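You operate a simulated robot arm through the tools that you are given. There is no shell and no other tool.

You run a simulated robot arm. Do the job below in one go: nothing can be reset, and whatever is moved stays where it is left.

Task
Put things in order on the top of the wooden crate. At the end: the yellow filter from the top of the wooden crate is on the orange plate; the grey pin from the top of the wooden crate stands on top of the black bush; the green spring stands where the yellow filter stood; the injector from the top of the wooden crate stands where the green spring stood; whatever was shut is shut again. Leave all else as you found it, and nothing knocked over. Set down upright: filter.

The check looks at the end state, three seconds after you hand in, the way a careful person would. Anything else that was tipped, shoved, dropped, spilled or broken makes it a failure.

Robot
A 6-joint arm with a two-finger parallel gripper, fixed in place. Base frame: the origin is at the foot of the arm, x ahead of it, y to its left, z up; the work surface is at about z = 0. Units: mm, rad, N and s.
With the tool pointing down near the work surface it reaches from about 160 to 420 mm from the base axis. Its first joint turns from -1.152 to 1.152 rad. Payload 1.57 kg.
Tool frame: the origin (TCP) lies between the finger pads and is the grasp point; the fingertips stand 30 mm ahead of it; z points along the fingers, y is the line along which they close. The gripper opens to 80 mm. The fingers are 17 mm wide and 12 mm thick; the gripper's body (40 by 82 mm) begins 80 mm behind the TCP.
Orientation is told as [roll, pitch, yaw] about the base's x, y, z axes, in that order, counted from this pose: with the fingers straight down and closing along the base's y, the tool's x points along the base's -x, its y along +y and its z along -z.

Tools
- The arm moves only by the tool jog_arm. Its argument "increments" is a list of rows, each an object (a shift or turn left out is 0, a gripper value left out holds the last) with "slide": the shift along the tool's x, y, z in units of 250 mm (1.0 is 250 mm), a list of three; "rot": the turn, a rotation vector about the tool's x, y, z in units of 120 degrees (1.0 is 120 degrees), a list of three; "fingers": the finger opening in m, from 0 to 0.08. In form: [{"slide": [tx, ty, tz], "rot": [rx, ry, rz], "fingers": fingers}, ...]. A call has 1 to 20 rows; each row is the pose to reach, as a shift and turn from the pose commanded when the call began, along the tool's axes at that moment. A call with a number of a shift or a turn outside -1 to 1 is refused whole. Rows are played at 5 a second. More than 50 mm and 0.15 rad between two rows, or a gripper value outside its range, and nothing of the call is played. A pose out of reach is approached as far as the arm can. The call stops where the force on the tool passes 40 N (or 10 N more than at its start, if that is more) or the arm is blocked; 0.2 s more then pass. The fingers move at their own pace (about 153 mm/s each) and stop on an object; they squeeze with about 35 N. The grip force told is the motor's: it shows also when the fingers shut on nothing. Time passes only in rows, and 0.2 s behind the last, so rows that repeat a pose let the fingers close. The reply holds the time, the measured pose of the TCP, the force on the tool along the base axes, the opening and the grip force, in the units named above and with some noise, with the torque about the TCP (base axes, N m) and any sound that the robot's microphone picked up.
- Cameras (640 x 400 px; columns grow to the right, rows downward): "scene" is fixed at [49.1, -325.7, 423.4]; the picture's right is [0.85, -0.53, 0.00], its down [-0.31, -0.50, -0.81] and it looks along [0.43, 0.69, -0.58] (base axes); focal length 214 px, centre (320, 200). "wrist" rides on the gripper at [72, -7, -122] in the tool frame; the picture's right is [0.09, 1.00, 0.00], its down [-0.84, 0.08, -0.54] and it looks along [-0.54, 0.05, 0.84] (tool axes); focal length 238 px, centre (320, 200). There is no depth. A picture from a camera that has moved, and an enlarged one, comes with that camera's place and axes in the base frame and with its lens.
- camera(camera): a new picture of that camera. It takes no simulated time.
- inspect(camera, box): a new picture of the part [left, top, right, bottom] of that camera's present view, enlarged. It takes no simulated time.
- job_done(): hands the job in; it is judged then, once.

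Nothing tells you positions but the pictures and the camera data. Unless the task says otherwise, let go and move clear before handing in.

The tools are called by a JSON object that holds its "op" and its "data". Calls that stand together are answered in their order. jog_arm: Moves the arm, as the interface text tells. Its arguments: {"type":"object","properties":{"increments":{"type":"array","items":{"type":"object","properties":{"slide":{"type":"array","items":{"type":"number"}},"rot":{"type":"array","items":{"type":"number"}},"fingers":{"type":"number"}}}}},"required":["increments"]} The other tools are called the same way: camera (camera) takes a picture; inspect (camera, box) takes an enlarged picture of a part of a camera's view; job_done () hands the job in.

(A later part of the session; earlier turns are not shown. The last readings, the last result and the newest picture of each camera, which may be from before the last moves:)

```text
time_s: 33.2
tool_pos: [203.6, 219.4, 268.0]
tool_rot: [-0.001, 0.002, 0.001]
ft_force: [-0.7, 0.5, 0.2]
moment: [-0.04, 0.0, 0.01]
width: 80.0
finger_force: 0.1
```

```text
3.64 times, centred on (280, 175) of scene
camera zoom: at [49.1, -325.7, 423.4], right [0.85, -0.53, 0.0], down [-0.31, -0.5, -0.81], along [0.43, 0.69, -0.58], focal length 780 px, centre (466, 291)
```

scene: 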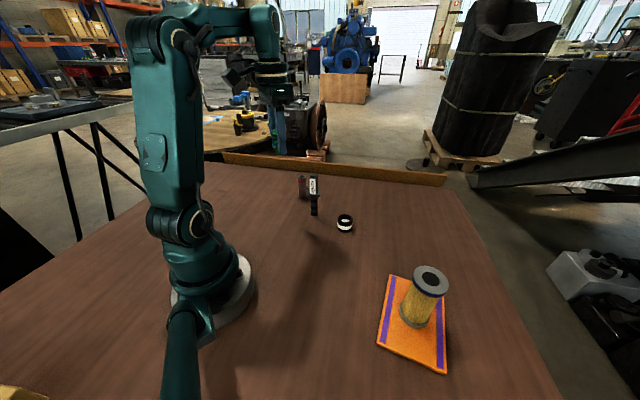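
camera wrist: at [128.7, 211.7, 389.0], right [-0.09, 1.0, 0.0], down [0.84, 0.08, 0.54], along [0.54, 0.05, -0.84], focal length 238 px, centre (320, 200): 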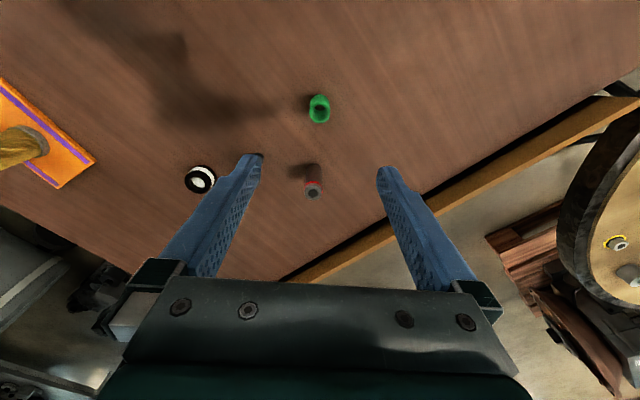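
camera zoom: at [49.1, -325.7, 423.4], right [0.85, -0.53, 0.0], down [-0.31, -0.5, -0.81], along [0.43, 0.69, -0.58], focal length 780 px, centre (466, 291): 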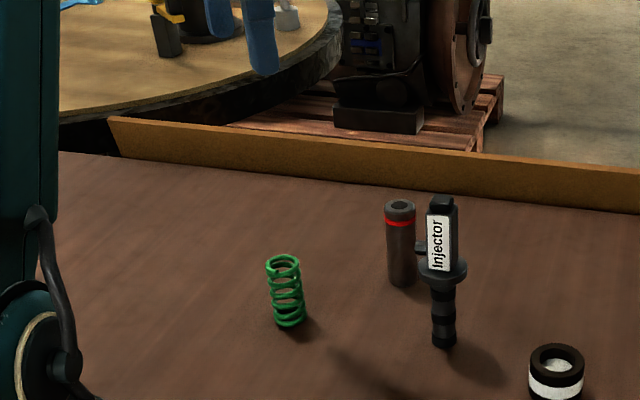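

The spring stands where the filter stood. Now the injector: I'll move to a viewpoint in front of it to read the orientation of its body.

{"op": "jog_arm", "data": {"increments": [{"slide": [-0.04, -0.12, 0]}, {"slide": [-0.1, -0.26, 0]}, {"slide": [-0.14, -0.38, 0]}, {"slide": [-0.16, -0.4, 0]}, {"slide": [-0.16, -0.4, 0]}]}}

{"op": "camera", "data": {"camera": "wrist"}}

{"op": "inspect", "data": {"camera": "wrist", "box": [260, 110, 390, 230]}}

{"op": "inspect", "data": {"camera": "scene", "box": [285, 165, 345, 225]}}

```text
time_s: 34.4
tool_pos: [239.3, 121.2, 266.1]
tool_rot: [0.001, 0.0, 0.002]
ft_force: [-0.1, -0.4, -0.8]
moment: [0.01, 0.0, -0.01]
width: 80.0
finger_force: 0.0
```

```text
taken
camera wrist: at [166.2, 112.5, 387.4], right [-0.09, 1.0, 0.0], down [0.84, 0.08, 0.54], along [0.54, 0.05, -0.84], focal length 238 px, centre (320, 200)
```

wrist: 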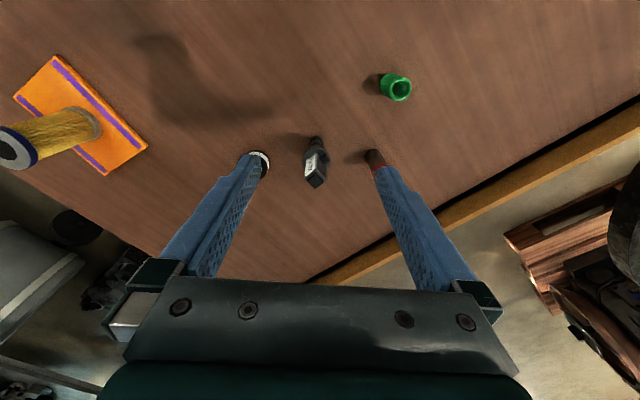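

```text
3.33 times, centred on (325, 170) of wrist
camera zoom: at [166.2, 112.5, 387.4], right [-0.09, 1.0, 0.0], down [0.84, 0.08, 0.54], along [0.54, 0.05, -0.84], focal length 794 px, centre (303, 300)
```

zoom: 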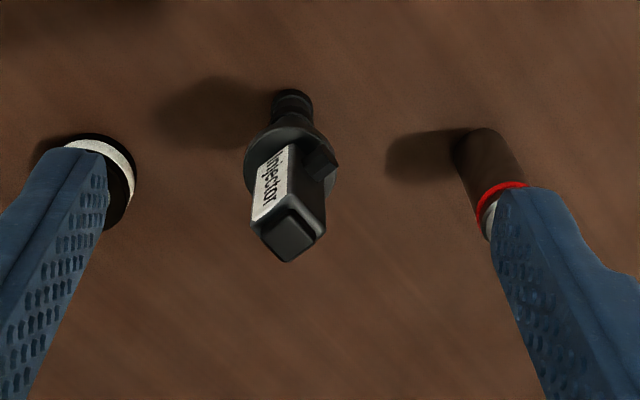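

```text
6.67 times, centred on (315, 195) of scene
camera zoom: at [49.1, -325.7, 423.4], right [0.85, -0.53, 0.0], down [-0.31, -0.5, -0.81], along [0.43, 0.69, -0.58], focal length 1430 px, centre (353, 233)
```

zoom: 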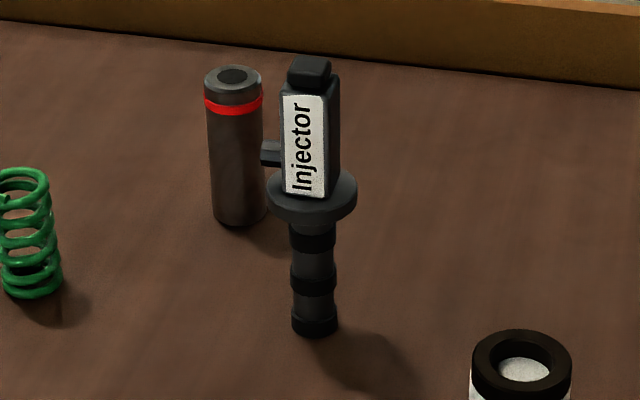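

The injector is at about (300,119), its square body sits roughly 45° to the axes, and a stub sticks out on the -x/+y side. I'll move above it and turn the gripper 45° so that the fingers face the label and the back.

{"op": "jog_arm", "data": {"increments": [{"slide": [-0.06, 0, 0], "rot": [0, 0, 0.06]}, {"slide": [-0.12, 0, 0.05], "rot": [0, 0, 0.12]}, {"slide": [-0.18, -0.004, 0.1], "rot": [0, 0, 0.18]}, {"slide": [-0.24, -0.004, 0.15], "rot": [0, 0, 0.24]}, {"slide": [-0.24, -0.004, 0.2], "rot": [0, 0, 0.3]}, {"slide": [-0.24, -0.004, 0.24], "rot": [0, 0, 0.36]}, {"slide": [-0.24, -0.004, 0.24], "rot": [0, 0, 0.375]}, {"slide": [-0.24, -0.004, 0.24], "rot": [0, 0, 0.375]}]}}

{"op": "camera", "data": {"camera": "wrist"}}

{"op": "inspect", "data": {"camera": "wrist", "box": [260, 110, 390, 230]}}

{"op": "inspect", "data": {"camera": "scene", "box": [240, 110, 380, 225]}}

```text
time_s: 36.2
tool_pos: [302.5, 119.1, 208.1]
tool_rot: [0.003, -0.001, -0.784]
ft_force: [0.2, 0.4, -0.4]
moment: [-0.01, 0.01, 0.03]
width: 80.0
finger_force: 0.1
```

```text
taken
camera wrist: at [244.6, 164.1, 329.1], right [0.64, 0.77, 0.0], down [0.65, -0.54, 0.54], along [0.42, -0.35, -0.84], focal length 238 px, centre (320, 200)
```

wrist: 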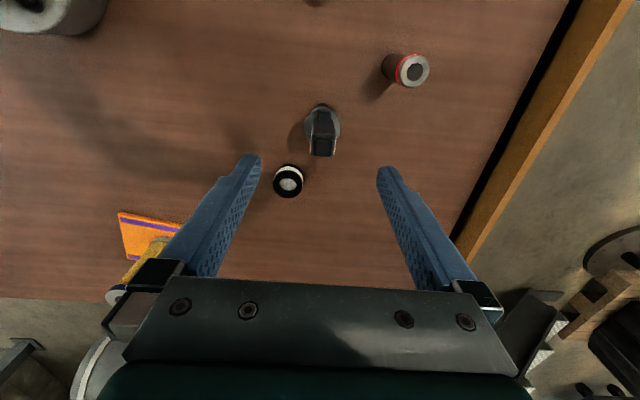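

```text
3.33 times, centred on (325, 170) of wrist
camera zoom: at [244.6, 164.1, 329.1], right [0.64, 0.77, 0.0], down [0.65, -0.54, 0.54], along [0.42, -0.35, -0.84], focal length 794 px, centre (303, 300)
```

zoom: 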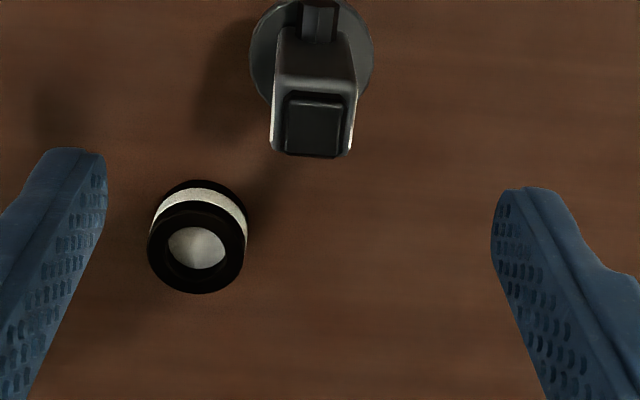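

```text
3.48 times, centred on (310, 168) of scene
camera zoom: at [49.1, -325.7, 423.4], right [0.85, -0.53, 0.0], down [-0.31, -0.5, -0.81], along [0.43, 0.69, -0.58], focal length 746 px, centre (355, 313)
```

zoom: 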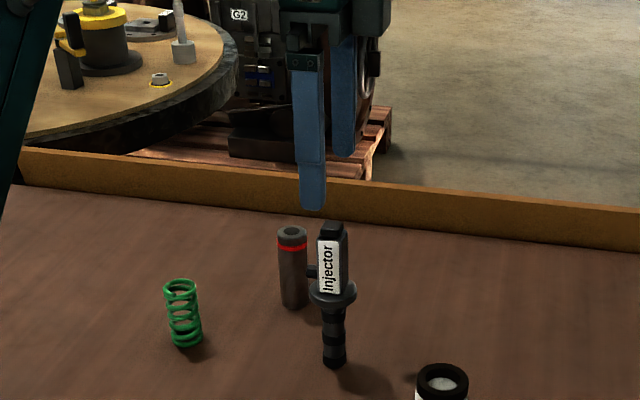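

The fingers line up with the faces of the injector body. I'll shift about 2 mm to centre it and descend to z≈112.

{"op": "jog_arm", "data": {"increments": [{"slide": [0.003, 0.008, 0.06]}, {"slide": [0.003, 0.008, 0.14]}, {"slide": [0.003, 0.008, 0.22]}, {"slide": [0.003, 0.008, 0.3]}, {"slide": [0.003, 0.008, 0.36]}, {"slide": [0.003, 0.008, 0.38]}, {"slide": [0.003, 0.008, 0.38]}]}}

{"op": "camera", "data": {"camera": "wrist"}}

{"op": "inspect", "data": {"camera": "scene", "box": [270, 140, 360, 225]}}

```text
time_s: 37.8
tool_pos: [300.6, 120.6, 111.4]
tool_rot: [0.002, 0.001, -0.785]
ft_force: [-0.1, 0.2, -0.5]
moment: [-0.02, 0.0, 0.02]
width: 80.3
finger_force: 0.0
```

```text
taken
camera wrist: at [244.5, 165.6, 233.2], right [0.64, 0.77, 0.0], down [0.65, -0.54, 0.54], along [0.42, -0.35, -0.84], focal length 238 px, centre (320, 200)
```

wrist: 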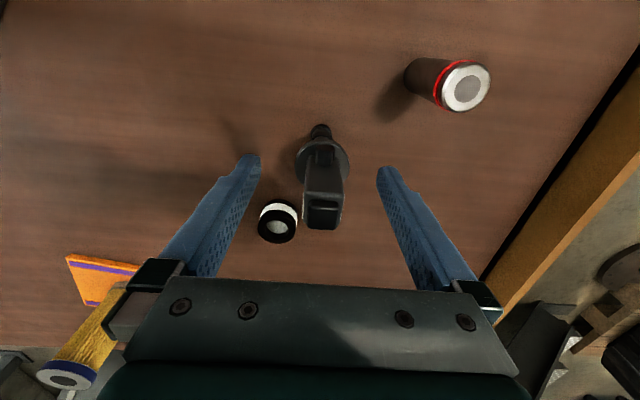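

```text
4.71 times, centred on (315, 182) of scene
camera zoom: at [49.1, -325.7, 423.4], right [0.85, -0.53, 0.0], down [-0.31, -0.5, -0.81], along [0.43, 0.69, -0.58], focal length 1009 px, centre (344, 282)
```

zoom: 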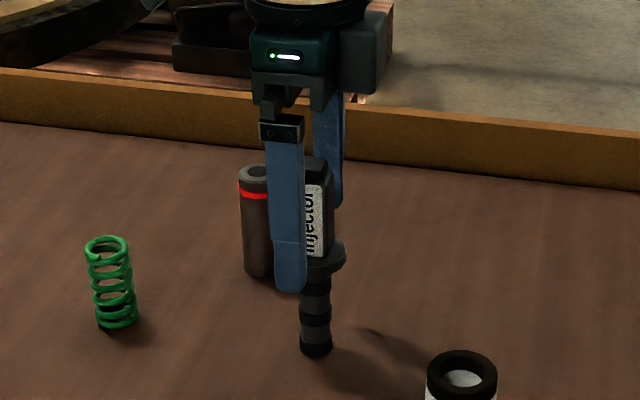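

The injector is centred, so I'll close.

{"op": "jog_arm", "data": {"increments": [{"slide": [0, 0.002, 0], "fingers": 0.05}, {"slide": [0, 0.002, 0], "fingers": 0.03}, {"slide": [0, 0.002, 0], "fingers": 0.01}, {"slide": [0, 0.002, 0], "fingers": 0.01}, {"slide": [0, 0.002, 0], "fingers": 0.01}]}}

{"op": "camera", "data": {"camera": "wrist"}}

{"op": "inspect", "data": {"camera": "scene", "box": [270, 140, 360, 225]}}

```text
time_s: 39.0
tool_pos: [302.9, 120.3, 112.6]
tool_rot: [0.001, -0.003, -0.783]
ft_force: [0.9, 1.3, 0.9]
moment: [0.15, -0.08, 0.02]
width: 21.8
finger_force: 33.7
```

```text
taken
camera wrist: at [245.5, 166.1, 233.6], right [0.64, 0.77, 0.0], down [0.65, -0.54, 0.54], along [0.42, -0.35, -0.84], focal length 238 px, centre (320, 200)
```

wrist: 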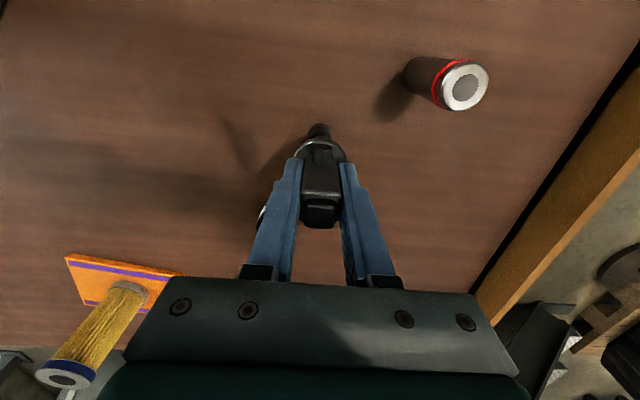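

```text
4.71 times, centred on (315, 182) of scene
camera zoom: at [49.1, -325.7, 423.4], right [0.85, -0.53, 0.0], down [-0.31, -0.5, -0.81], along [0.43, 0.69, -0.58], focal length 1009 px, centre (344, 282)
```

zoom: 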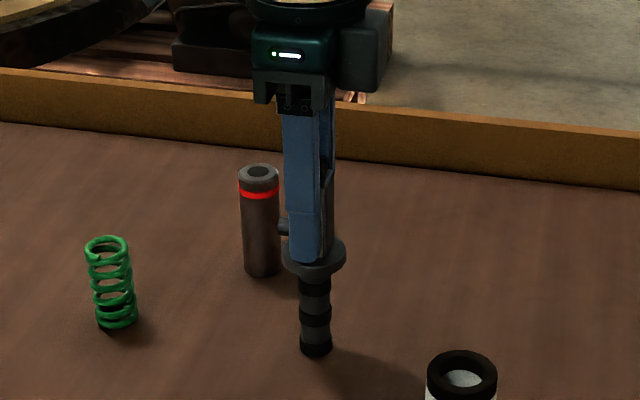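

The injector is gripped and upright at a width of 21.8 mm. I'll zoom in on its stem to find its axis relative to the tool.

{"op": "inspect", "data": {"camera": "wrist", "box": [270, 100, 370, 240]}}

```text
2.86 times, centred on (320, 170) of wrist
camera zoom: at [245.5, 166.1, 233.6], right [0.64, 0.77, 0.0], down [0.65, -0.54, 0.54], along [0.42, -0.35, -0.84], focal length 681 px, centre (320, 286)
```

zoom: 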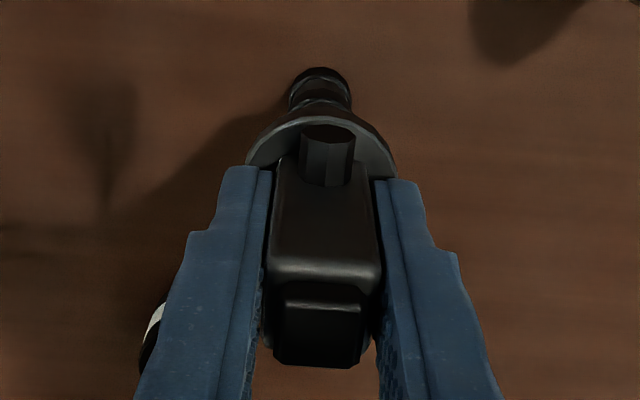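

The stem axis sits at the TCP, so I'll place the TCP at (372,-92). I'll lift and carry at height to (290,-92) first.

{"op": "jog_arm", "data": {"increments": [{"slide": [0, 0, -0.03]}, {"slide": [0, 0, -0.1]}, {"slide": [0, 0, -0.2]}, {"slide": [0, 0, -0.32]}, {"slide": [0, 0, -0.42]}, {"slide": [0, 0, -0.48]}, {"slide": [0, 0, -0.5]}, {"slide": [-0.04, -0.045, -0.5]}, {"slide": [-0.113, -0.126, -0.5]}, {"slide": [-0.197, -0.22, -0.5]}, {"slide": [-0.282, -0.315, -0.5]}, {"slide": [-0.366, -0.41, -0.5]}, {"slide": [-0.45, -0.504, -0.5]}, {"slide": [-0.524, -0.586, -0.5]}, {"slide": [-0.563, -0.63, -0.5]}, {"slide": [-0.563, -0.63, -0.5]}]}}

{"op": "camera", "data": {"camera": "wrist"}}

{"op": "camera", "data": {"camera": "scene"}}

```text
time_s: 42.4
tool_pos: [291.8, -91.9, 237.4]
tool_rot: [0.0, 0.002, -0.784]
ft_force: [-0.7, -0.4, -3.4]
moment: [0.01, -0.02, 0.01]
width: 22.2
finger_force: 34.2
```

```text
taken
camera wrist: at [234.7, -45.6, 359.4], right [0.64, 0.77, 0.0], down [0.65, -0.54, 0.54], along [0.42, -0.35, -0.84], focal length 238 px, centre (320, 200)
```

wrist: 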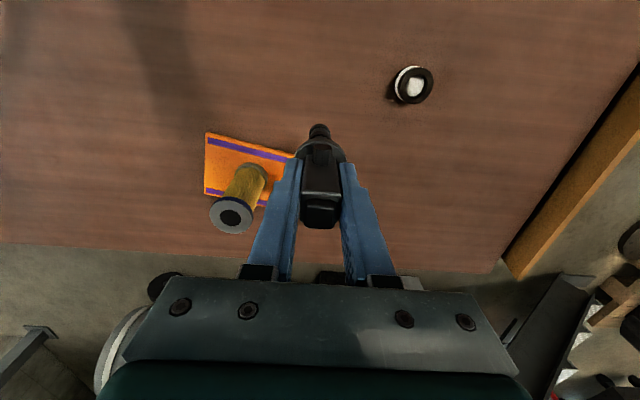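

```text
taken
```

scene: 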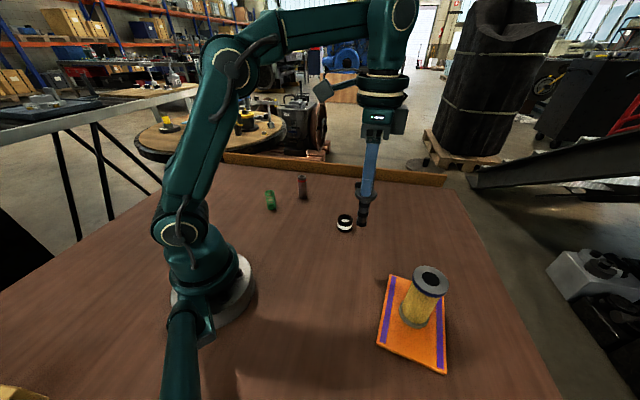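

Now I'll descend and extend over the spring's old place.

{"op": "jog_arm", "data": {"increments": [{"slide": [0, 0, 0.1]}, {"slide": [0, 0, 0.22]}, {"slide": [-0.03, 0.03, 0.32]}, {"slide": [-0.08, 0.08, 0.38]}, {"slide": [-0.14, 0.14, 0.4]}, {"slide": [-0.2, 0.2, 0.4]}, {"slide": [-0.229, 0.229, 0.4]}, {"slide": [-0.229, 0.229, 0.4]}]}}

{"op": "camera", "data": {"camera": "wrist"}}

{"op": "inspect", "data": {"camera": "scene", "box": [320, 200, 420, 270]}}

```text
time_s: 44.2
tool_pos: [372.5, -88.9, 136.6]
tool_rot: [-0.001, -0.001, -0.783]
ft_force: [-0.8, 1.0, -3.4]
moment: [0.02, 0.0, -0.01]
width: 21.7
finger_force: 34.9
```

```text
taken
camera wrist: at [315.1, -44.7, 259.1], right [0.64, 0.77, 0.0], down [0.65, -0.54, 0.54], along [0.42, -0.35, -0.84], focal length 238 px, centre (320, 200)
```

wrist: 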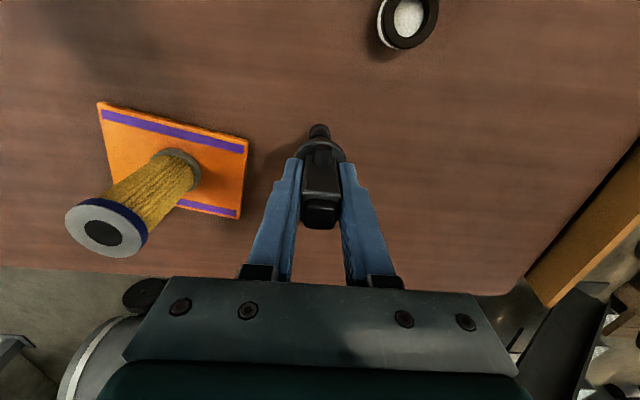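

```text
5.71 times, centred on (370, 235) of scene
camera zoom: at [49.1, -325.7, 423.4], right [0.85, -0.53, 0.0], down [-0.31, -0.5, -0.81], along [0.43, 0.69, -0.58], focal length 1226 px, centre (34, 0)
```

zoom: 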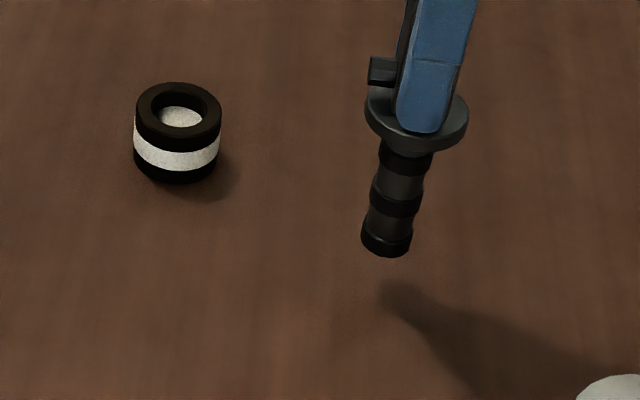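

I'll lower to a few millimetres above the surface and compare with where the spring's base was in the same crop (centre about (380,287)).

{"op": "jog_arm", "data": {"increments": [{"slide": [-0.003, -0.003, 0.03]}, {"slide": [-0.003, -0.003, 0.06]}, {"slide": [-0.003, -0.003, 0.08]}, {"slide": [-0.003, -0.003, 0.08]}]}}

{"op": "inspect", "data": {"camera": "wrist", "box": [270, 100, 370, 240]}}

{"op": "inspect", "data": {"camera": "scene", "box": [320, 200, 420, 270]}}

```text
time_s: 45.2
tool_pos: [372.7, -91.0, 116.8]
tool_rot: [-0.002, -0.001, -0.786]
ft_force: [-0.7, -0.1, -1.9]
moment: [0.0, -0.02, -0.01]
width: 22.0
finger_force: 35.0
```

```text
2.86 times, centred on (320, 170) of wrist
camera zoom: at [315.3, -45.8, 239.0], right [0.64, 0.77, 0.0], down [0.65, -0.54, 0.54], along [0.42, -0.35, -0.84], focal length 681 px, centre (320, 286)
```

zoom: 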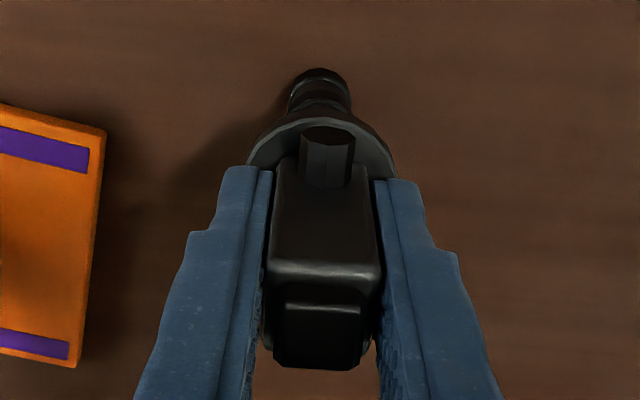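

```text
5.71 times, centred on (370, 235) of scene
camera zoom: at [49.1, -325.7, 423.4], right [0.85, -0.53, 0.0], down [-0.31, -0.5, -0.81], along [0.43, 0.69, -0.58], focal length 1226 px, centre (34, 0)
```

zoom: 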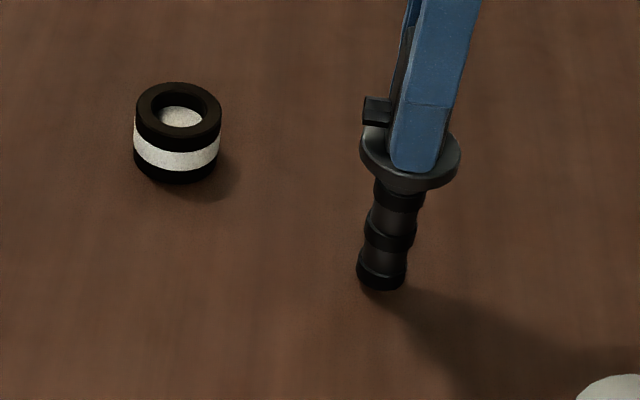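

It matches the spring's old place well. I'll lower to contact.

{"op": "jog_arm", "data": {"increments": [{"slide": [0, 0, 0.006]}, {"slide": [0, 0, 0.011]}, {"slide": [0, 0, 0.015]}, {"slide": [0, 0, 0.015]}]}}

```text
time_s: 46.2
tool_pos: [372.3, -91.8, 112.3]
tool_rot: [0.0, 0.002, -0.783]
ft_force: [-1.4, -0.2, -3.7]
moment: [-0.03, 0.0, 0.01]
width: 22.0
finger_force: 35.1
```

{"op": "jog_arm", "data": {"increments": [{"slide": [0, 0, 0.003]}, {"slide": [0, 0, 0.005]}, {"slide": [0, 0, 0.005]}]}}

```text
time_s: 47.0
tool_pos: [373.0, -92.0, 113.3]
tool_rot: [0.0, 0.0, -0.784]
ft_force: [-0.3, 0.0, -2.4]
moment: [-0.01, 0.04, 0.03]
width: 21.7
finger_force: 35.0
```

{"op": "jog_arm", "data": {"increments": [{"slide": [0, 0, 0.003]}, {"slide": [0, 0, 0.005]}, {"slide": [0, 0, 0.005]}]}}

{"op": "inspect", "data": {"camera": "scene", "box": [320, 200, 420, 270]}}

```text
time_s: 47.8
tool_pos: [372.3, -92.6, 110.3]
tool_rot: [0.001, 0.0, -0.785]
ft_force: [-6.2, 4.0, 13.6]
moment: [0.3, 0.59, -0.02]
width: 21.8
finger_force: 34.1
```

```text
5.71 times, centred on (370, 235) of scene
camera zoom: at [49.1, -325.7, 423.5], right [0.85, -0.53, 0.0], down [-0.31, -0.5, -0.81], along [0.43, 0.69, -0.58], focal length 1226 px, centre (34, 0)
```

zoom: 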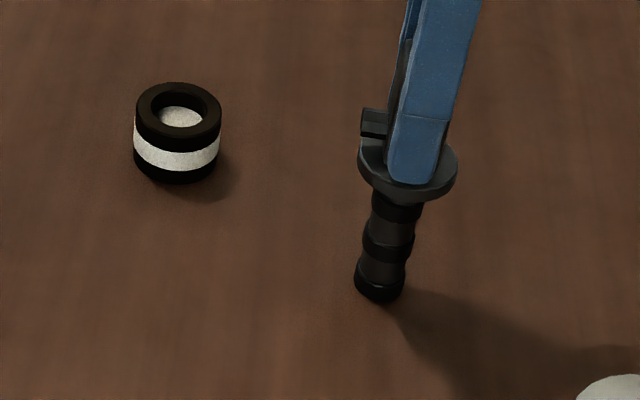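

Contact is firm, so I'll ease up half a millimetre to relax the load, then open.

{"op": "jog_arm", "data": {"increments": [{"slide": [0, 0, -0.002]}, {"slide": [0, 0, -0.002]}]}}

```text
time_s: 48.4
tool_pos: [372.5, -91.9, 111.6]
tool_rot: [0.001, -0.001, -0.784]
ft_force: [-3.4, 1.0, 6.1]
moment: [0.05, 0.37, -0.02]
width: 22.0
finger_force: 34.6
```

{"op": "jog_arm", "data": {"increments": [{"slide": [0, 0, -0.001], "fingers": 0.03}, {"slide": [0, 0, -0.001], "fingers": 0.06}, {"slide": [0, 0, -0.001], "fingers": 0.08}, {"slide": [0, 0, -0.001], "fingers": 0.08}]}}

{"op": "camera", "data": {"camera": "wrist"}}

{"op": "inspect", "data": {"camera": "scene", "box": [320, 180, 440, 270]}}

```text
time_s: 49.4
tool_pos: [371.5, -92.1, 111.5]
tool_rot: [-0.002, 0.001, -0.784]
ft_force: [0.3, -0.6, 0.7]
moment: [-0.03, 0.01, 0.06]
width: 80.0
finger_force: 0.0
```

```text
taken
camera wrist: at [315.0, -46.2, 233.6], right [0.64, 0.77, 0.0], down [0.65, -0.54, 0.54], along [0.42, -0.35, -0.84], focal length 238 px, centre (320, 200)
```

wrist: 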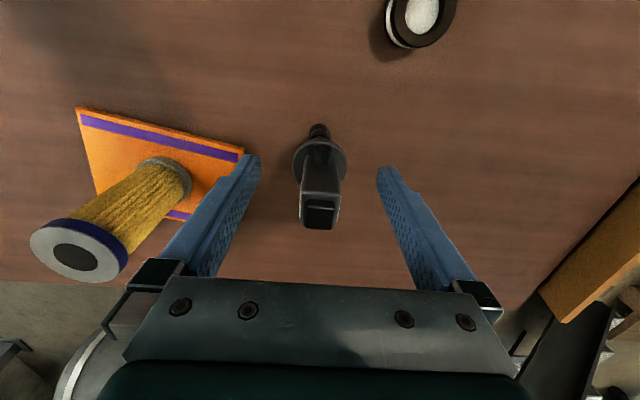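

```text
4.44 times, centred on (380, 225) of scene
camera zoom: at [49.1, -325.7, 423.4], right [0.85, -0.53, 0.0], down [-0.31, -0.5, -0.81], along [0.43, 0.69, -0.58], focal length 953 px, centre (53, 89)
```

zoom: 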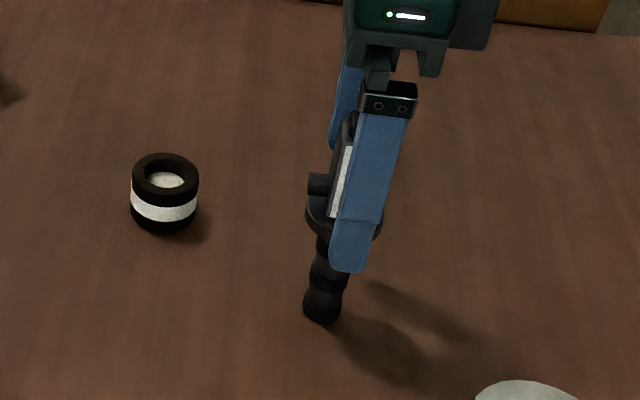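

The injector stands free and upright. I'll back out along the tool's +x with the fingers straddling it, then rise.

{"op": "jog_arm", "data": {"increments": [{"slide": [0.04, 0, 0]}, {"slide": [0.1, 0, 0]}, {"slide": [0.18, 0, -0.02]}, {"slide": [0.26, 0, -0.06]}, {"slide": [0.32, 0, -0.16]}, {"slide": [0.34, 0, -0.3]}, {"slide": [0.34, 0, -0.44]}, {"slide": [0.34, 0, -0.5]}, {"slide": [0.34, 0, -0.5]}]}}

{"op": "camera", "data": {"camera": "wrist"}}

{"op": "camera", "data": {"camera": "scene"}}

```text
time_s: 51.4
tool_pos: [310.8, -29.4, 236.7]
tool_rot: [0.001, -0.002, -0.784]
ft_force: [0.1, -0.2, -0.1]
moment: [0.01, 0.0, 0.01]
width: 79.9
finger_force: 0.1
```

```text
taken
camera wrist: at [254.2, 15.0, 357.8], right [0.64, 0.77, 0.0], down [0.65, -0.54, 0.54], along [0.42, -0.35, -0.84], focal length 238 px, centre (320, 200)
```

wrist: 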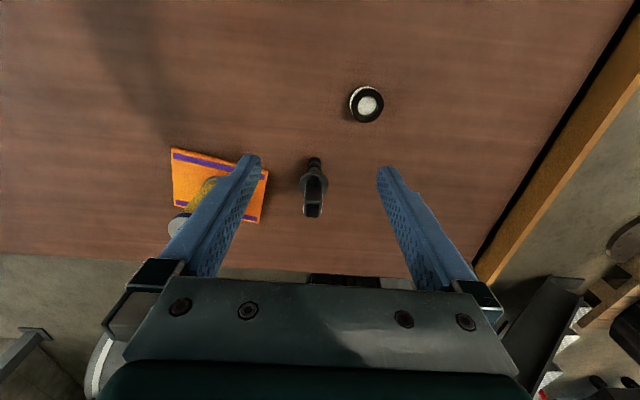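

```text
taken
```

scene: 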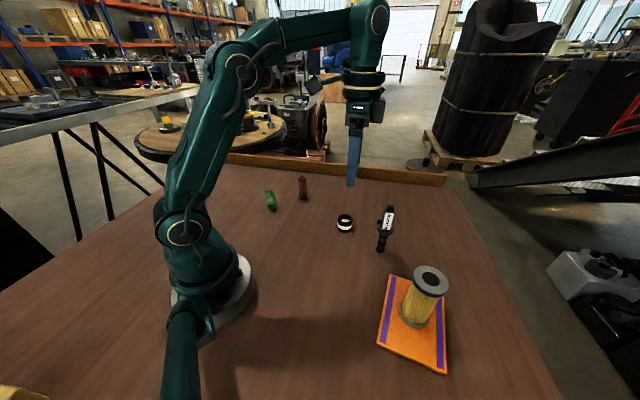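

The injector is upright in its new place. Now I'll measure the bush and pin accurately from here.

{"op": "inspect", "data": {"camera": "wrist", "box": [335, 75, 399, 135]}}

{"op": "inspect", "data": {"camera": "scene", "box": [325, 205, 365, 240]}}

{"op": "inspect", "data": {"camera": "scene", "box": [260, 165, 320, 225]}}

```text
6.67 times, centred on (367, 105) of wrist
camera zoom: at [254.2, 15.0, 357.8], right [0.64, 0.77, 0.0], down [0.65, -0.54, 0.54], along [0.42, -0.35, -0.84], focal length 1589 px, centre (7, 833)
```

zoom: 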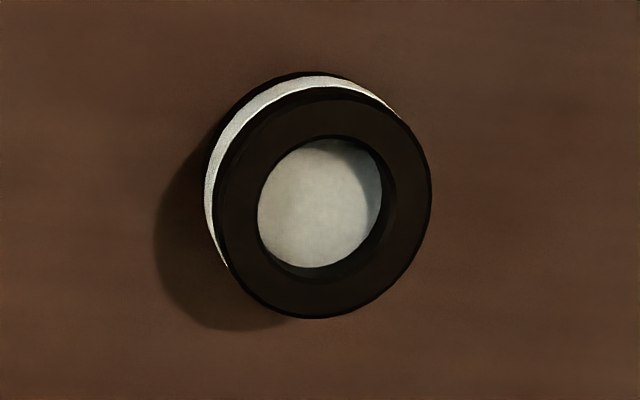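

```text
11.43 times, centred on (345, 222) of scene
camera zoom: at [49.1, -325.7, 423.4], right [0.85, -0.53, 0.0], down [-0.31, -0.5, -0.81], along [0.43, 0.69, -0.58], focal length 2451 px, centre (34, -57)
```

zoom: 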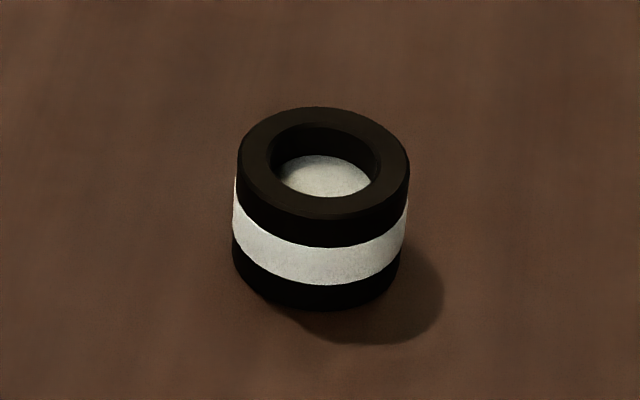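

```text
6.67 times, centred on (290, 195) of scene
camera zoom: at [49.1, -325.7, 423.4], right [0.85, -0.53, 0.0], down [-0.31, -0.5, -0.81], along [0.43, 0.69, -0.58], focal length 1430 px, centre (520, 233)
```

zoom: 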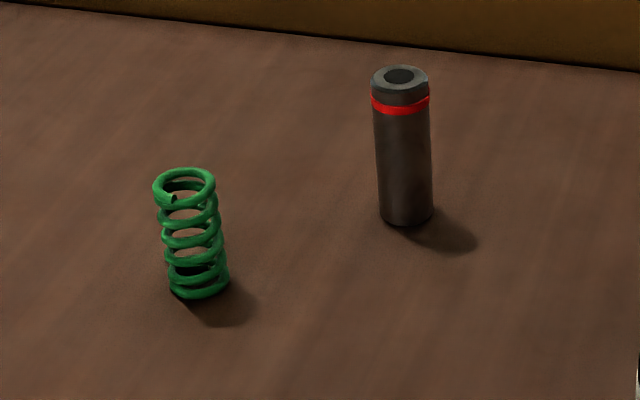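

The bush has a recess about 10 mm deep whose diameter is close to the pin's, so I need accuracy there. I'll move to view the pin at about (313,219), turning the gripper back to yaw 0.

{"op": "jog_arm", "data": {"increments": [{"slide": [0.05, 0.03, 0], "rot": [0, 0, -0.02]}, {"slide": [0.15, 0.09, 0], "rot": [0, 0, -0.065]}, {"slide": [0.26, 0.15, 0], "rot": [0, 0, -0.11]}, {"slide": [0.37, 0.215, 0], "rot": [0, 0, -0.16]}, {"slide": [0.48, 0.28, 0], "rot": [0, 0, -0.21]}, {"slide": [0.59, 0.345, 0], "rot": [0, 0, -0.26]}, {"slide": [0.7, 0.41, 0], "rot": [0, 0, -0.31]}, {"slide": [0.81, 0.47, 0], "rot": [0, 0, -0.35]}, {"slide": [0.887, 0.516, 0], "rot": [0, 0, -0.3745]}, {"slide": [0.887, 0.516, 0], "rot": [0, 0, -0.3745]}]}}

{"op": "camera", "data": {"camera": "wrist"}}

{"op": "inspect", "data": {"camera": "wrist", "box": [280, 120, 370, 210]}}

```text
time_s: 53.6
tool_pos: [246.2, 216.7, 236.8]
tool_rot: [0.001, 0.0, 0.0]
ft_force: [-0.1, 0.4, -0.2]
moment: [0.03, -0.04, -0.01]
width: 80.1
finger_force: 0.0
```

```text
taken
camera wrist: at [171.7, 209.0, 359.3], right [-0.09, 1.0, 0.0], down [0.84, 0.08, 0.54], along [0.54, 0.05, -0.84], focal length 238 px, centre (320, 200)
```

wrist: 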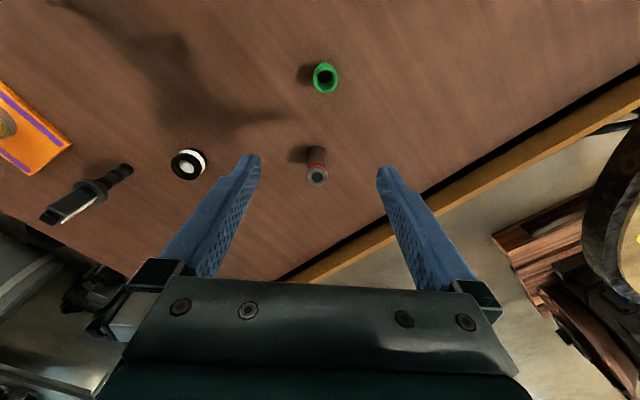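

```text
4.44 times, centred on (325, 165) of wrist
camera zoom: at [171.7, 209.0, 359.3], right [-0.09, 1.0, 0.0], down [0.84, 0.08, 0.54], along [0.54, 0.05, -0.84], focal length 1059 px, centre (298, 356)
```

zoom: 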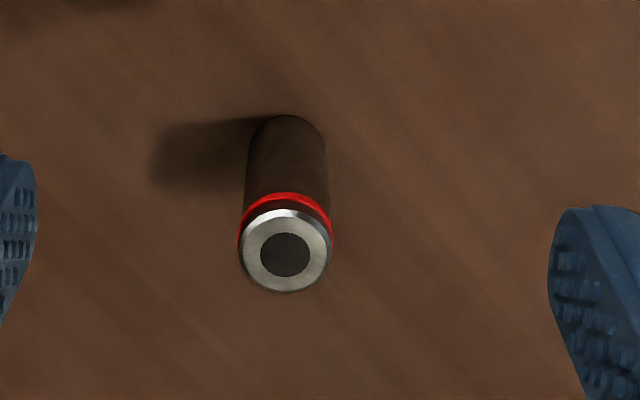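

The pin stands about 70 mm ahead and 2 mm to the left of the TCP. I'll extend and descend above it.

{"op": "jog_arm", "data": {"increments": [{"slide": [-0.03, 0.004, 0.1]}, {"slide": [-0.08, 0.008, 0.2]}, {"slide": [-0.14, 0.008, 0.3]}, {"slide": [-0.2, 0.008, 0.38]}, {"slide": [-0.26, 0.008, 0.42]}, {"slide": [-0.276, 0.008, 0.43]}, {"slide": [-0.276, 0.008, 0.43]}]}}

{"op": "camera", "data": {"camera": "wrist"}}

{"op": "inspect", "data": {"camera": "wrist", "box": [250, 120, 390, 210]}}

{"op": "inspect", "data": {"camera": "scene", "box": [250, 130, 350, 220]}}

```text
time_s: 55.2
tool_pos: [316.9, 216.9, 130.2]
tool_rot: [0.0, -0.001, 0.002]
ft_force: [0.4, -0.9, -0.5]
moment: [-0.03, 0.0, -0.01]
width: 79.8
finger_force: 0.1
```

```text
taken
camera wrist: at [241.8, 209.8, 252.2], right [-0.09, 1.0, 0.0], down [0.84, 0.08, 0.54], along [0.54, 0.05, -0.84], focal length 238 px, centre (320, 200)
```

wrist: 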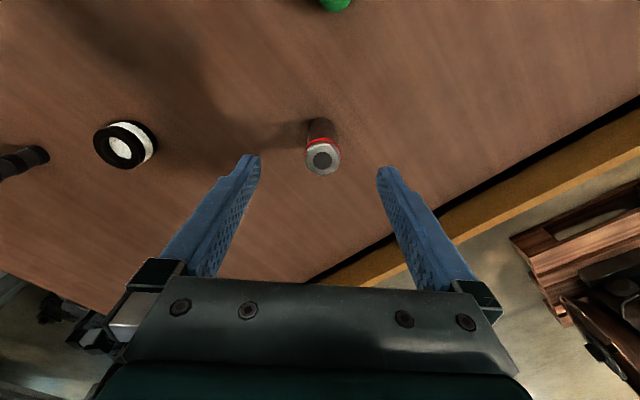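

```text
4.44 times, centred on (320, 165) of wrist
camera zoom: at [241.8, 209.8, 252.2], right [-0.09, 1.0, 0.0], down [0.84, 0.08, 0.54], along [0.54, 0.05, -0.84], focal length 1059 px, centre (320, 356)
```

zoom: 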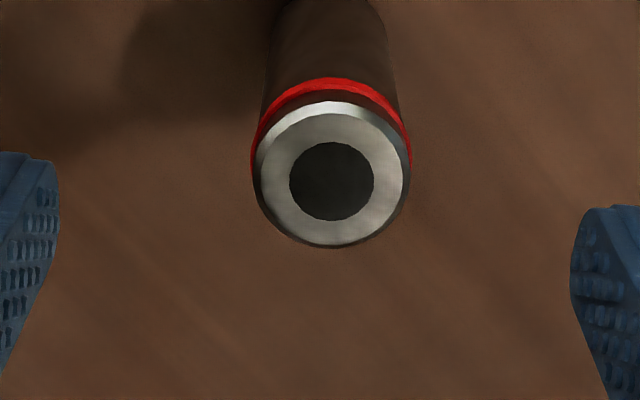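

```text
4.44 times, centred on (300, 175) of scene
camera zoom: at [49.1, -325.7, 423.4], right [0.85, -0.53, 0.0], down [-0.31, -0.5, -0.81], along [0.43, 0.69, -0.58], focal length 953 px, centre (409, 311)
```

zoom: 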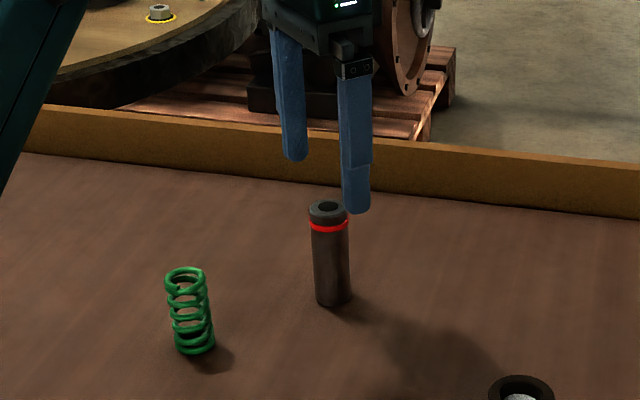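

I'll shift 2 mm toward +y, descend to z≈52 and grip.

{"op": "jog_arm", "data": {"increments": [{"slide": [0, 0.008, 0.08]}, {"slide": [0, 0.008, 0.18]}, {"slide": [0, 0.008, 0.26]}, {"slide": [0, 0.008, 0.312]}, {"slide": [0, 0.008, 0.312]}, {"slide": [0, 0.008, 0.312], "fingers": 0.05}, {"slide": [0, 0.008, 0.312], "fingers": 0.015}, {"slide": [0, 0.008, 0.312], "fingers": 0.015}, {"slide": [0, 0.008, 0.312], "fingers": 0.015}, {"slide": [0, 0.008, 0.312], "fingers": 0.015}]}}

{"op": "inspect", "data": {"camera": "wrist", "box": [250, 110, 390, 240]}}

{"op": "inspect", "data": {"camera": "scene", "box": [250, 130, 350, 220]}}

```text
time_s: 57.4
tool_pos: [315.0, 220.4, 52.5]
tool_rot: [0.0, -0.001, 0.0]
ft_force: [-0.7, 0.2, 1.0]
moment: [0.01, 0.02, -0.01]
width: 26.8
finger_force: 34.9
```

```text
3.08 times, centred on (320, 175) of wrist
camera zoom: at [241.3, 212.9, 174.4], right [-0.09, 1.0, 0.0], down [0.84, 0.08, 0.54], along [0.54, 0.05, -0.84], focal length 733 px, centre (320, 277)
```

zoom: 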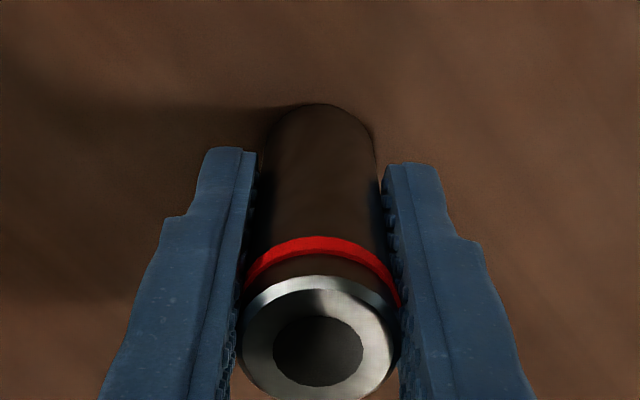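

```text
4.44 times, centred on (300, 175) of scene
camera zoom: at [49.1, -325.7, 423.4], right [0.85, -0.53, 0.0], down [-0.31, -0.5, -0.81], along [0.43, 0.69, -0.58], focal length 953 px, centre (409, 311)
```

zoom: 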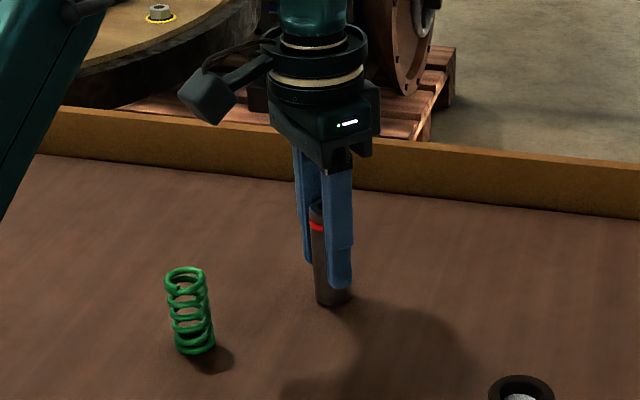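

The pin is held at a width of 26.8 mm. I'll lift it and carry it over toward the bush at about (344,21.5), staying high.

{"op": "jog_arm", "data": {"increments": [{"slide": [0, 0, -0.04]}, {"slide": [0, 0, -0.12]}, {"slide": [0, 0, -0.24]}, {"slide": [0, -0.04, -0.3]}, {"slide": [0, -0.14, -0.36]}, {"slide": [0, -0.26, -0.42]}, {"slide": [0, -0.38, -0.45]}, {"slide": [0, -0.5, -0.45]}, {"slide": [-0.03, -0.62, -0.45]}, {"slide": [-0.06, -0.72, -0.45]}, {"slide": [-0.1, -0.78, -0.45]}, {"slide": [-0.116, -0.792, -0.45]}, {"slide": [-0.116, -0.792, -0.45]}]}}

{"op": "camera", "data": {"camera": "wrist"}}

{"op": "inspect", "data": {"camera": "scene", "box": [290, 150, 410, 250]}}

```text
time_s: 60.2
tool_pos: [344.6, 21.4, 162.5]
tool_rot: [-0.001, 0.001, 0.0]
ft_force: [0.3, 0.6, -2.6]
moment: [0.01, 0.02, -0.03]
width: 27.0
finger_force: 34.8
```

```text
taken
camera wrist: at [271.0, 14.0, 284.7], right [-0.09, 1.0, 0.0], down [0.84, 0.08, 0.54], along [0.54, 0.05, -0.84], focal length 238 px, centre (320, 200)
```

wrist: 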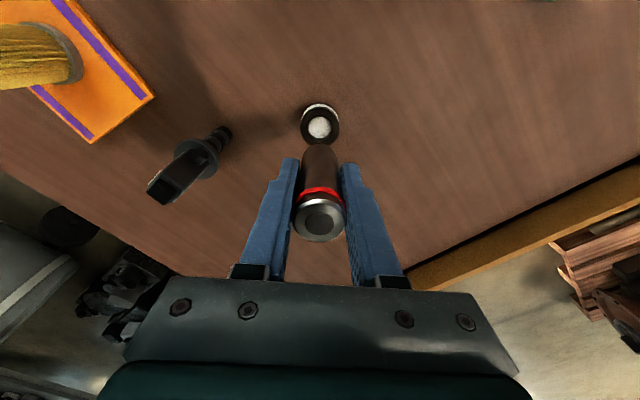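

```text
4.00 times, centred on (350, 200) of scene
camera zoom: at [49.1, -325.7, 423.4], right [0.85, -0.53, 0.0], down [-0.31, -0.5, -0.81], along [0.43, 0.69, -0.58], focal length 858 px, centre (200, 200)
```

zoom: 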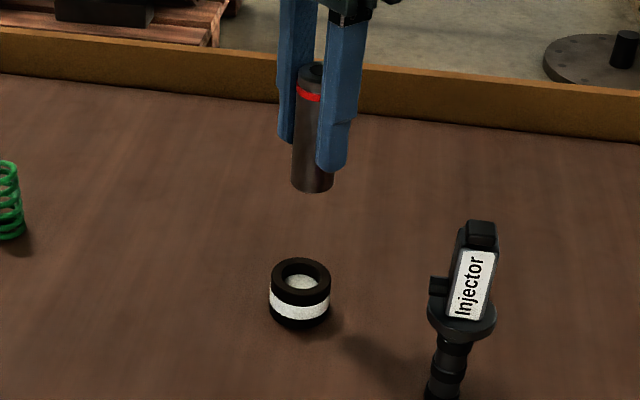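

The pin is nearly over the bush. I'll zoom in for fine alignment.

{"op": "inspect", "data": {"camera": "wrist", "box": [270, 90, 370, 250]}}

{"op": "inspect", "data": {"camera": "wrist", "box": [290, 95, 350, 150]}}

```text
2.50 times, centred on (320, 170) of wrist
camera zoom: at [271.0, 14.0, 284.7], right [-0.09, 1.0, 0.0], down [0.84, 0.08, 0.54], along [0.54, 0.05, -0.84], focal length 596 px, centre (320, 275)
```

zoom: 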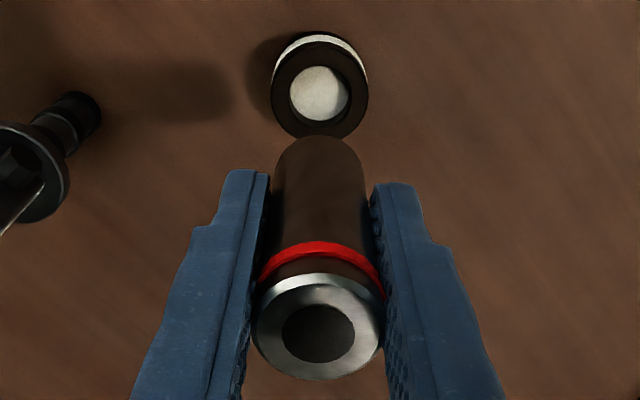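

```text
7.27 times, centred on (320, 122) of wrist
camera zoom: at [271.0, 14.0, 284.7], right [-0.09, 1.0, 0.0], down [0.84, 0.08, 0.54], along [0.54, 0.05, -0.84], focal length 1734 px, centre (320, 764)
```

zoom: 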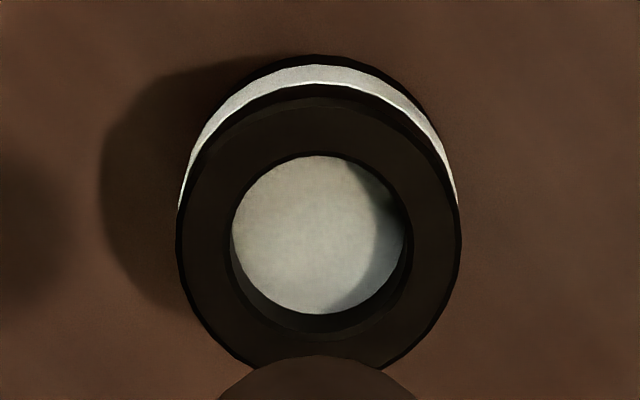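

The alignment is within about 2 mm. I'll lower until the pin bottom is just above the bush and compare again.

{"op": "jog_arm", "data": {"increments": [{"slide": [0, 0, 0.08]}, {"slide": [0, 0, 0.17]}, {"slide": [0, 0, 0.25]}, {"slide": [0, 0, 0.282]}, {"slide": [0, 0, 0.282]}]}}

{"op": "inspect", "data": {"camera": "wrist", "box": [270, 90, 370, 250]}}

{"op": "inspect", "data": {"camera": "scene", "box": [315, 180, 375, 240]}}

```text
time_s: 61.4
tool_pos: [344.2, 20.8, 92.1]
tool_rot: [0.0, 0.0, 0.0]
ft_force: [0.4, -0.9, -2.3]
moment: [0.0, 0.0, 0.03]
width: 27.2
finger_force: 35.2
```

```text
2.50 times, centred on (320, 170) of wrist
camera zoom: at [270.9, 13.6, 213.5], right [-0.09, 1.0, 0.0], down [0.84, 0.08, 0.54], along [0.54, 0.05, -0.84], focal length 596 px, centre (320, 275)
```

zoom: 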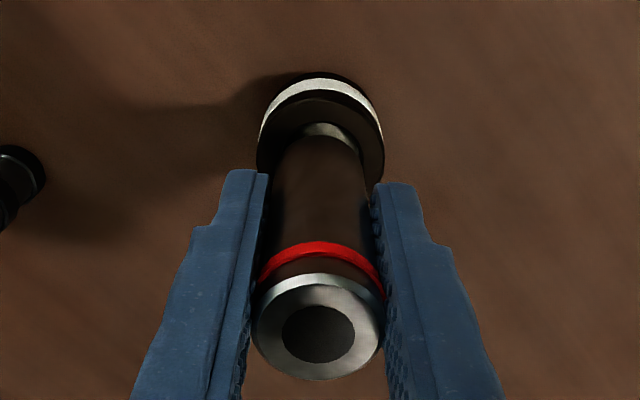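

```text
6.67 times, centred on (345, 210) of scene
camera zoom: at [49.1, -325.7, 423.4], right [0.85, -0.53, 0.0], down [-0.31, -0.5, -0.81], along [0.43, 0.69, -0.58], focal length 1430 px, centre (153, 133)
```

zoom: 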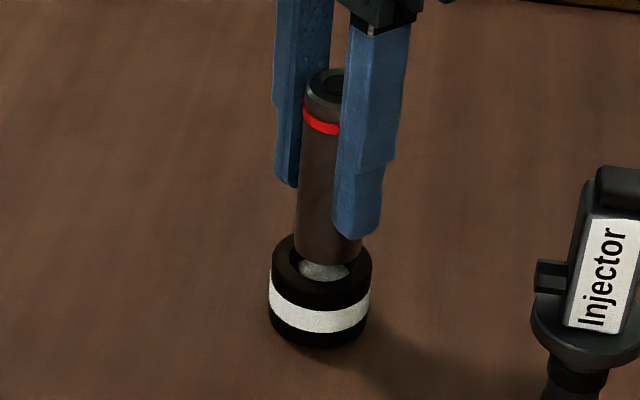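

{"op": "inspect", "data": {"camera": "scene", "box": [330, 205, 365, 236]}}

{"op": "inspect", "data": {"camera": "wrist", "box": [290, 110, 350, 165]}}

```text
12.90 times, centred on (348, 220) of scene
camera zoom: at [49.1, -325.7, 423.4], right [0.85, -0.53, 0.0], down [-0.31, -0.5, -0.81], along [0.43, 0.69, -0.58], focal length 2767 px, centre (-35, -64)
```

zoom: 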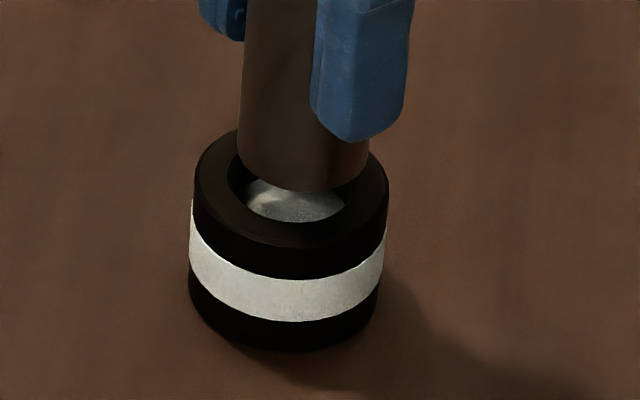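

```text
7.27 times, centred on (320, 138) of wrist
camera zoom: at [270.9, 13.6, 213.5], right [-0.09, 1.0, 0.0], down [0.84, 0.08, 0.54], along [0.54, 0.05, -0.84], focal length 1734 px, centre (320, 654)
```

zoom: 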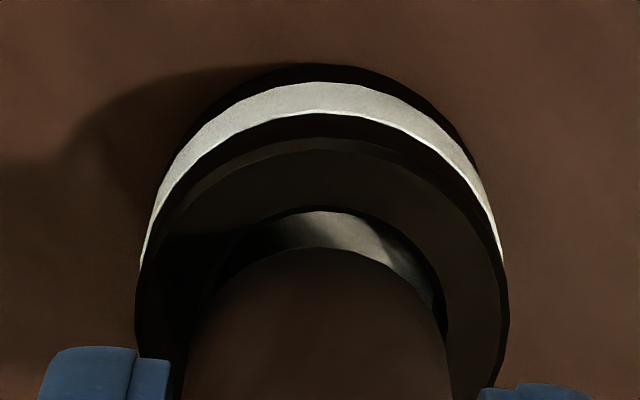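

Both cameras say the pin is about 2 mm too far in +x and fine in y. I'll correct by -2 mm in x and lower 5 mm.

{"op": "jog_arm", "data": {"increments": [{"slide": [0.008, 0, 0]}, {"slide": [0.008, 0, 0.01]}, {"slide": [0.008, 0, 0.02]}, {"slide": [0.008, 0, 0.02]}]}}

{"op": "inspect", "data": {"camera": "scene", "box": [330, 205, 365, 236]}}

{"op": "inspect", "data": {"camera": "wrist", "box": [290, 110, 350, 165]}}

```text
time_s: 62.4
tool_pos: [342.5, 21.7, 88.3]
tool_rot: [-0.002, 0.0, 0.0]
ft_force: [-0.3, 0.4, -1.8]
moment: [-0.03, 0.02, -0.01]
width: 27.1
finger_force: 35.5
```

```text
12.90 times, centred on (348, 220) of scene
camera zoom: at [49.1, -325.7, 423.4], right [0.85, -0.53, 0.0], down [-0.31, -0.5, -0.81], along [0.43, 0.69, -0.58], focal length 2767 px, centre (-35, -64)
```

zoom: 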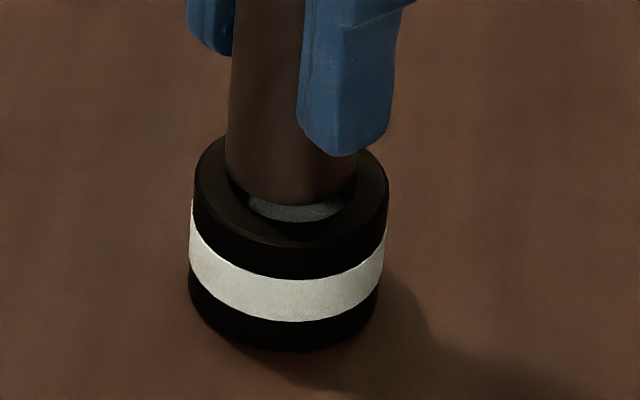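

```text
7.27 times, centred on (320, 138) of wrist
camera zoom: at [268.5, 14.5, 210.1], right [-0.09, 1.0, 0.0], down [0.84, 0.08, 0.54], along [0.54, 0.05, -0.84], focal length 1734 px, centre (320, 654)
```

zoom: 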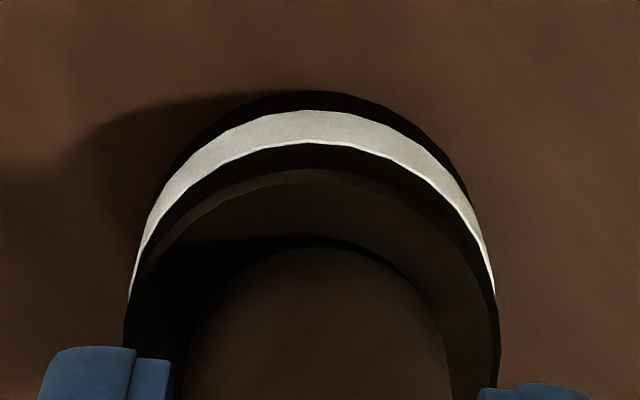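

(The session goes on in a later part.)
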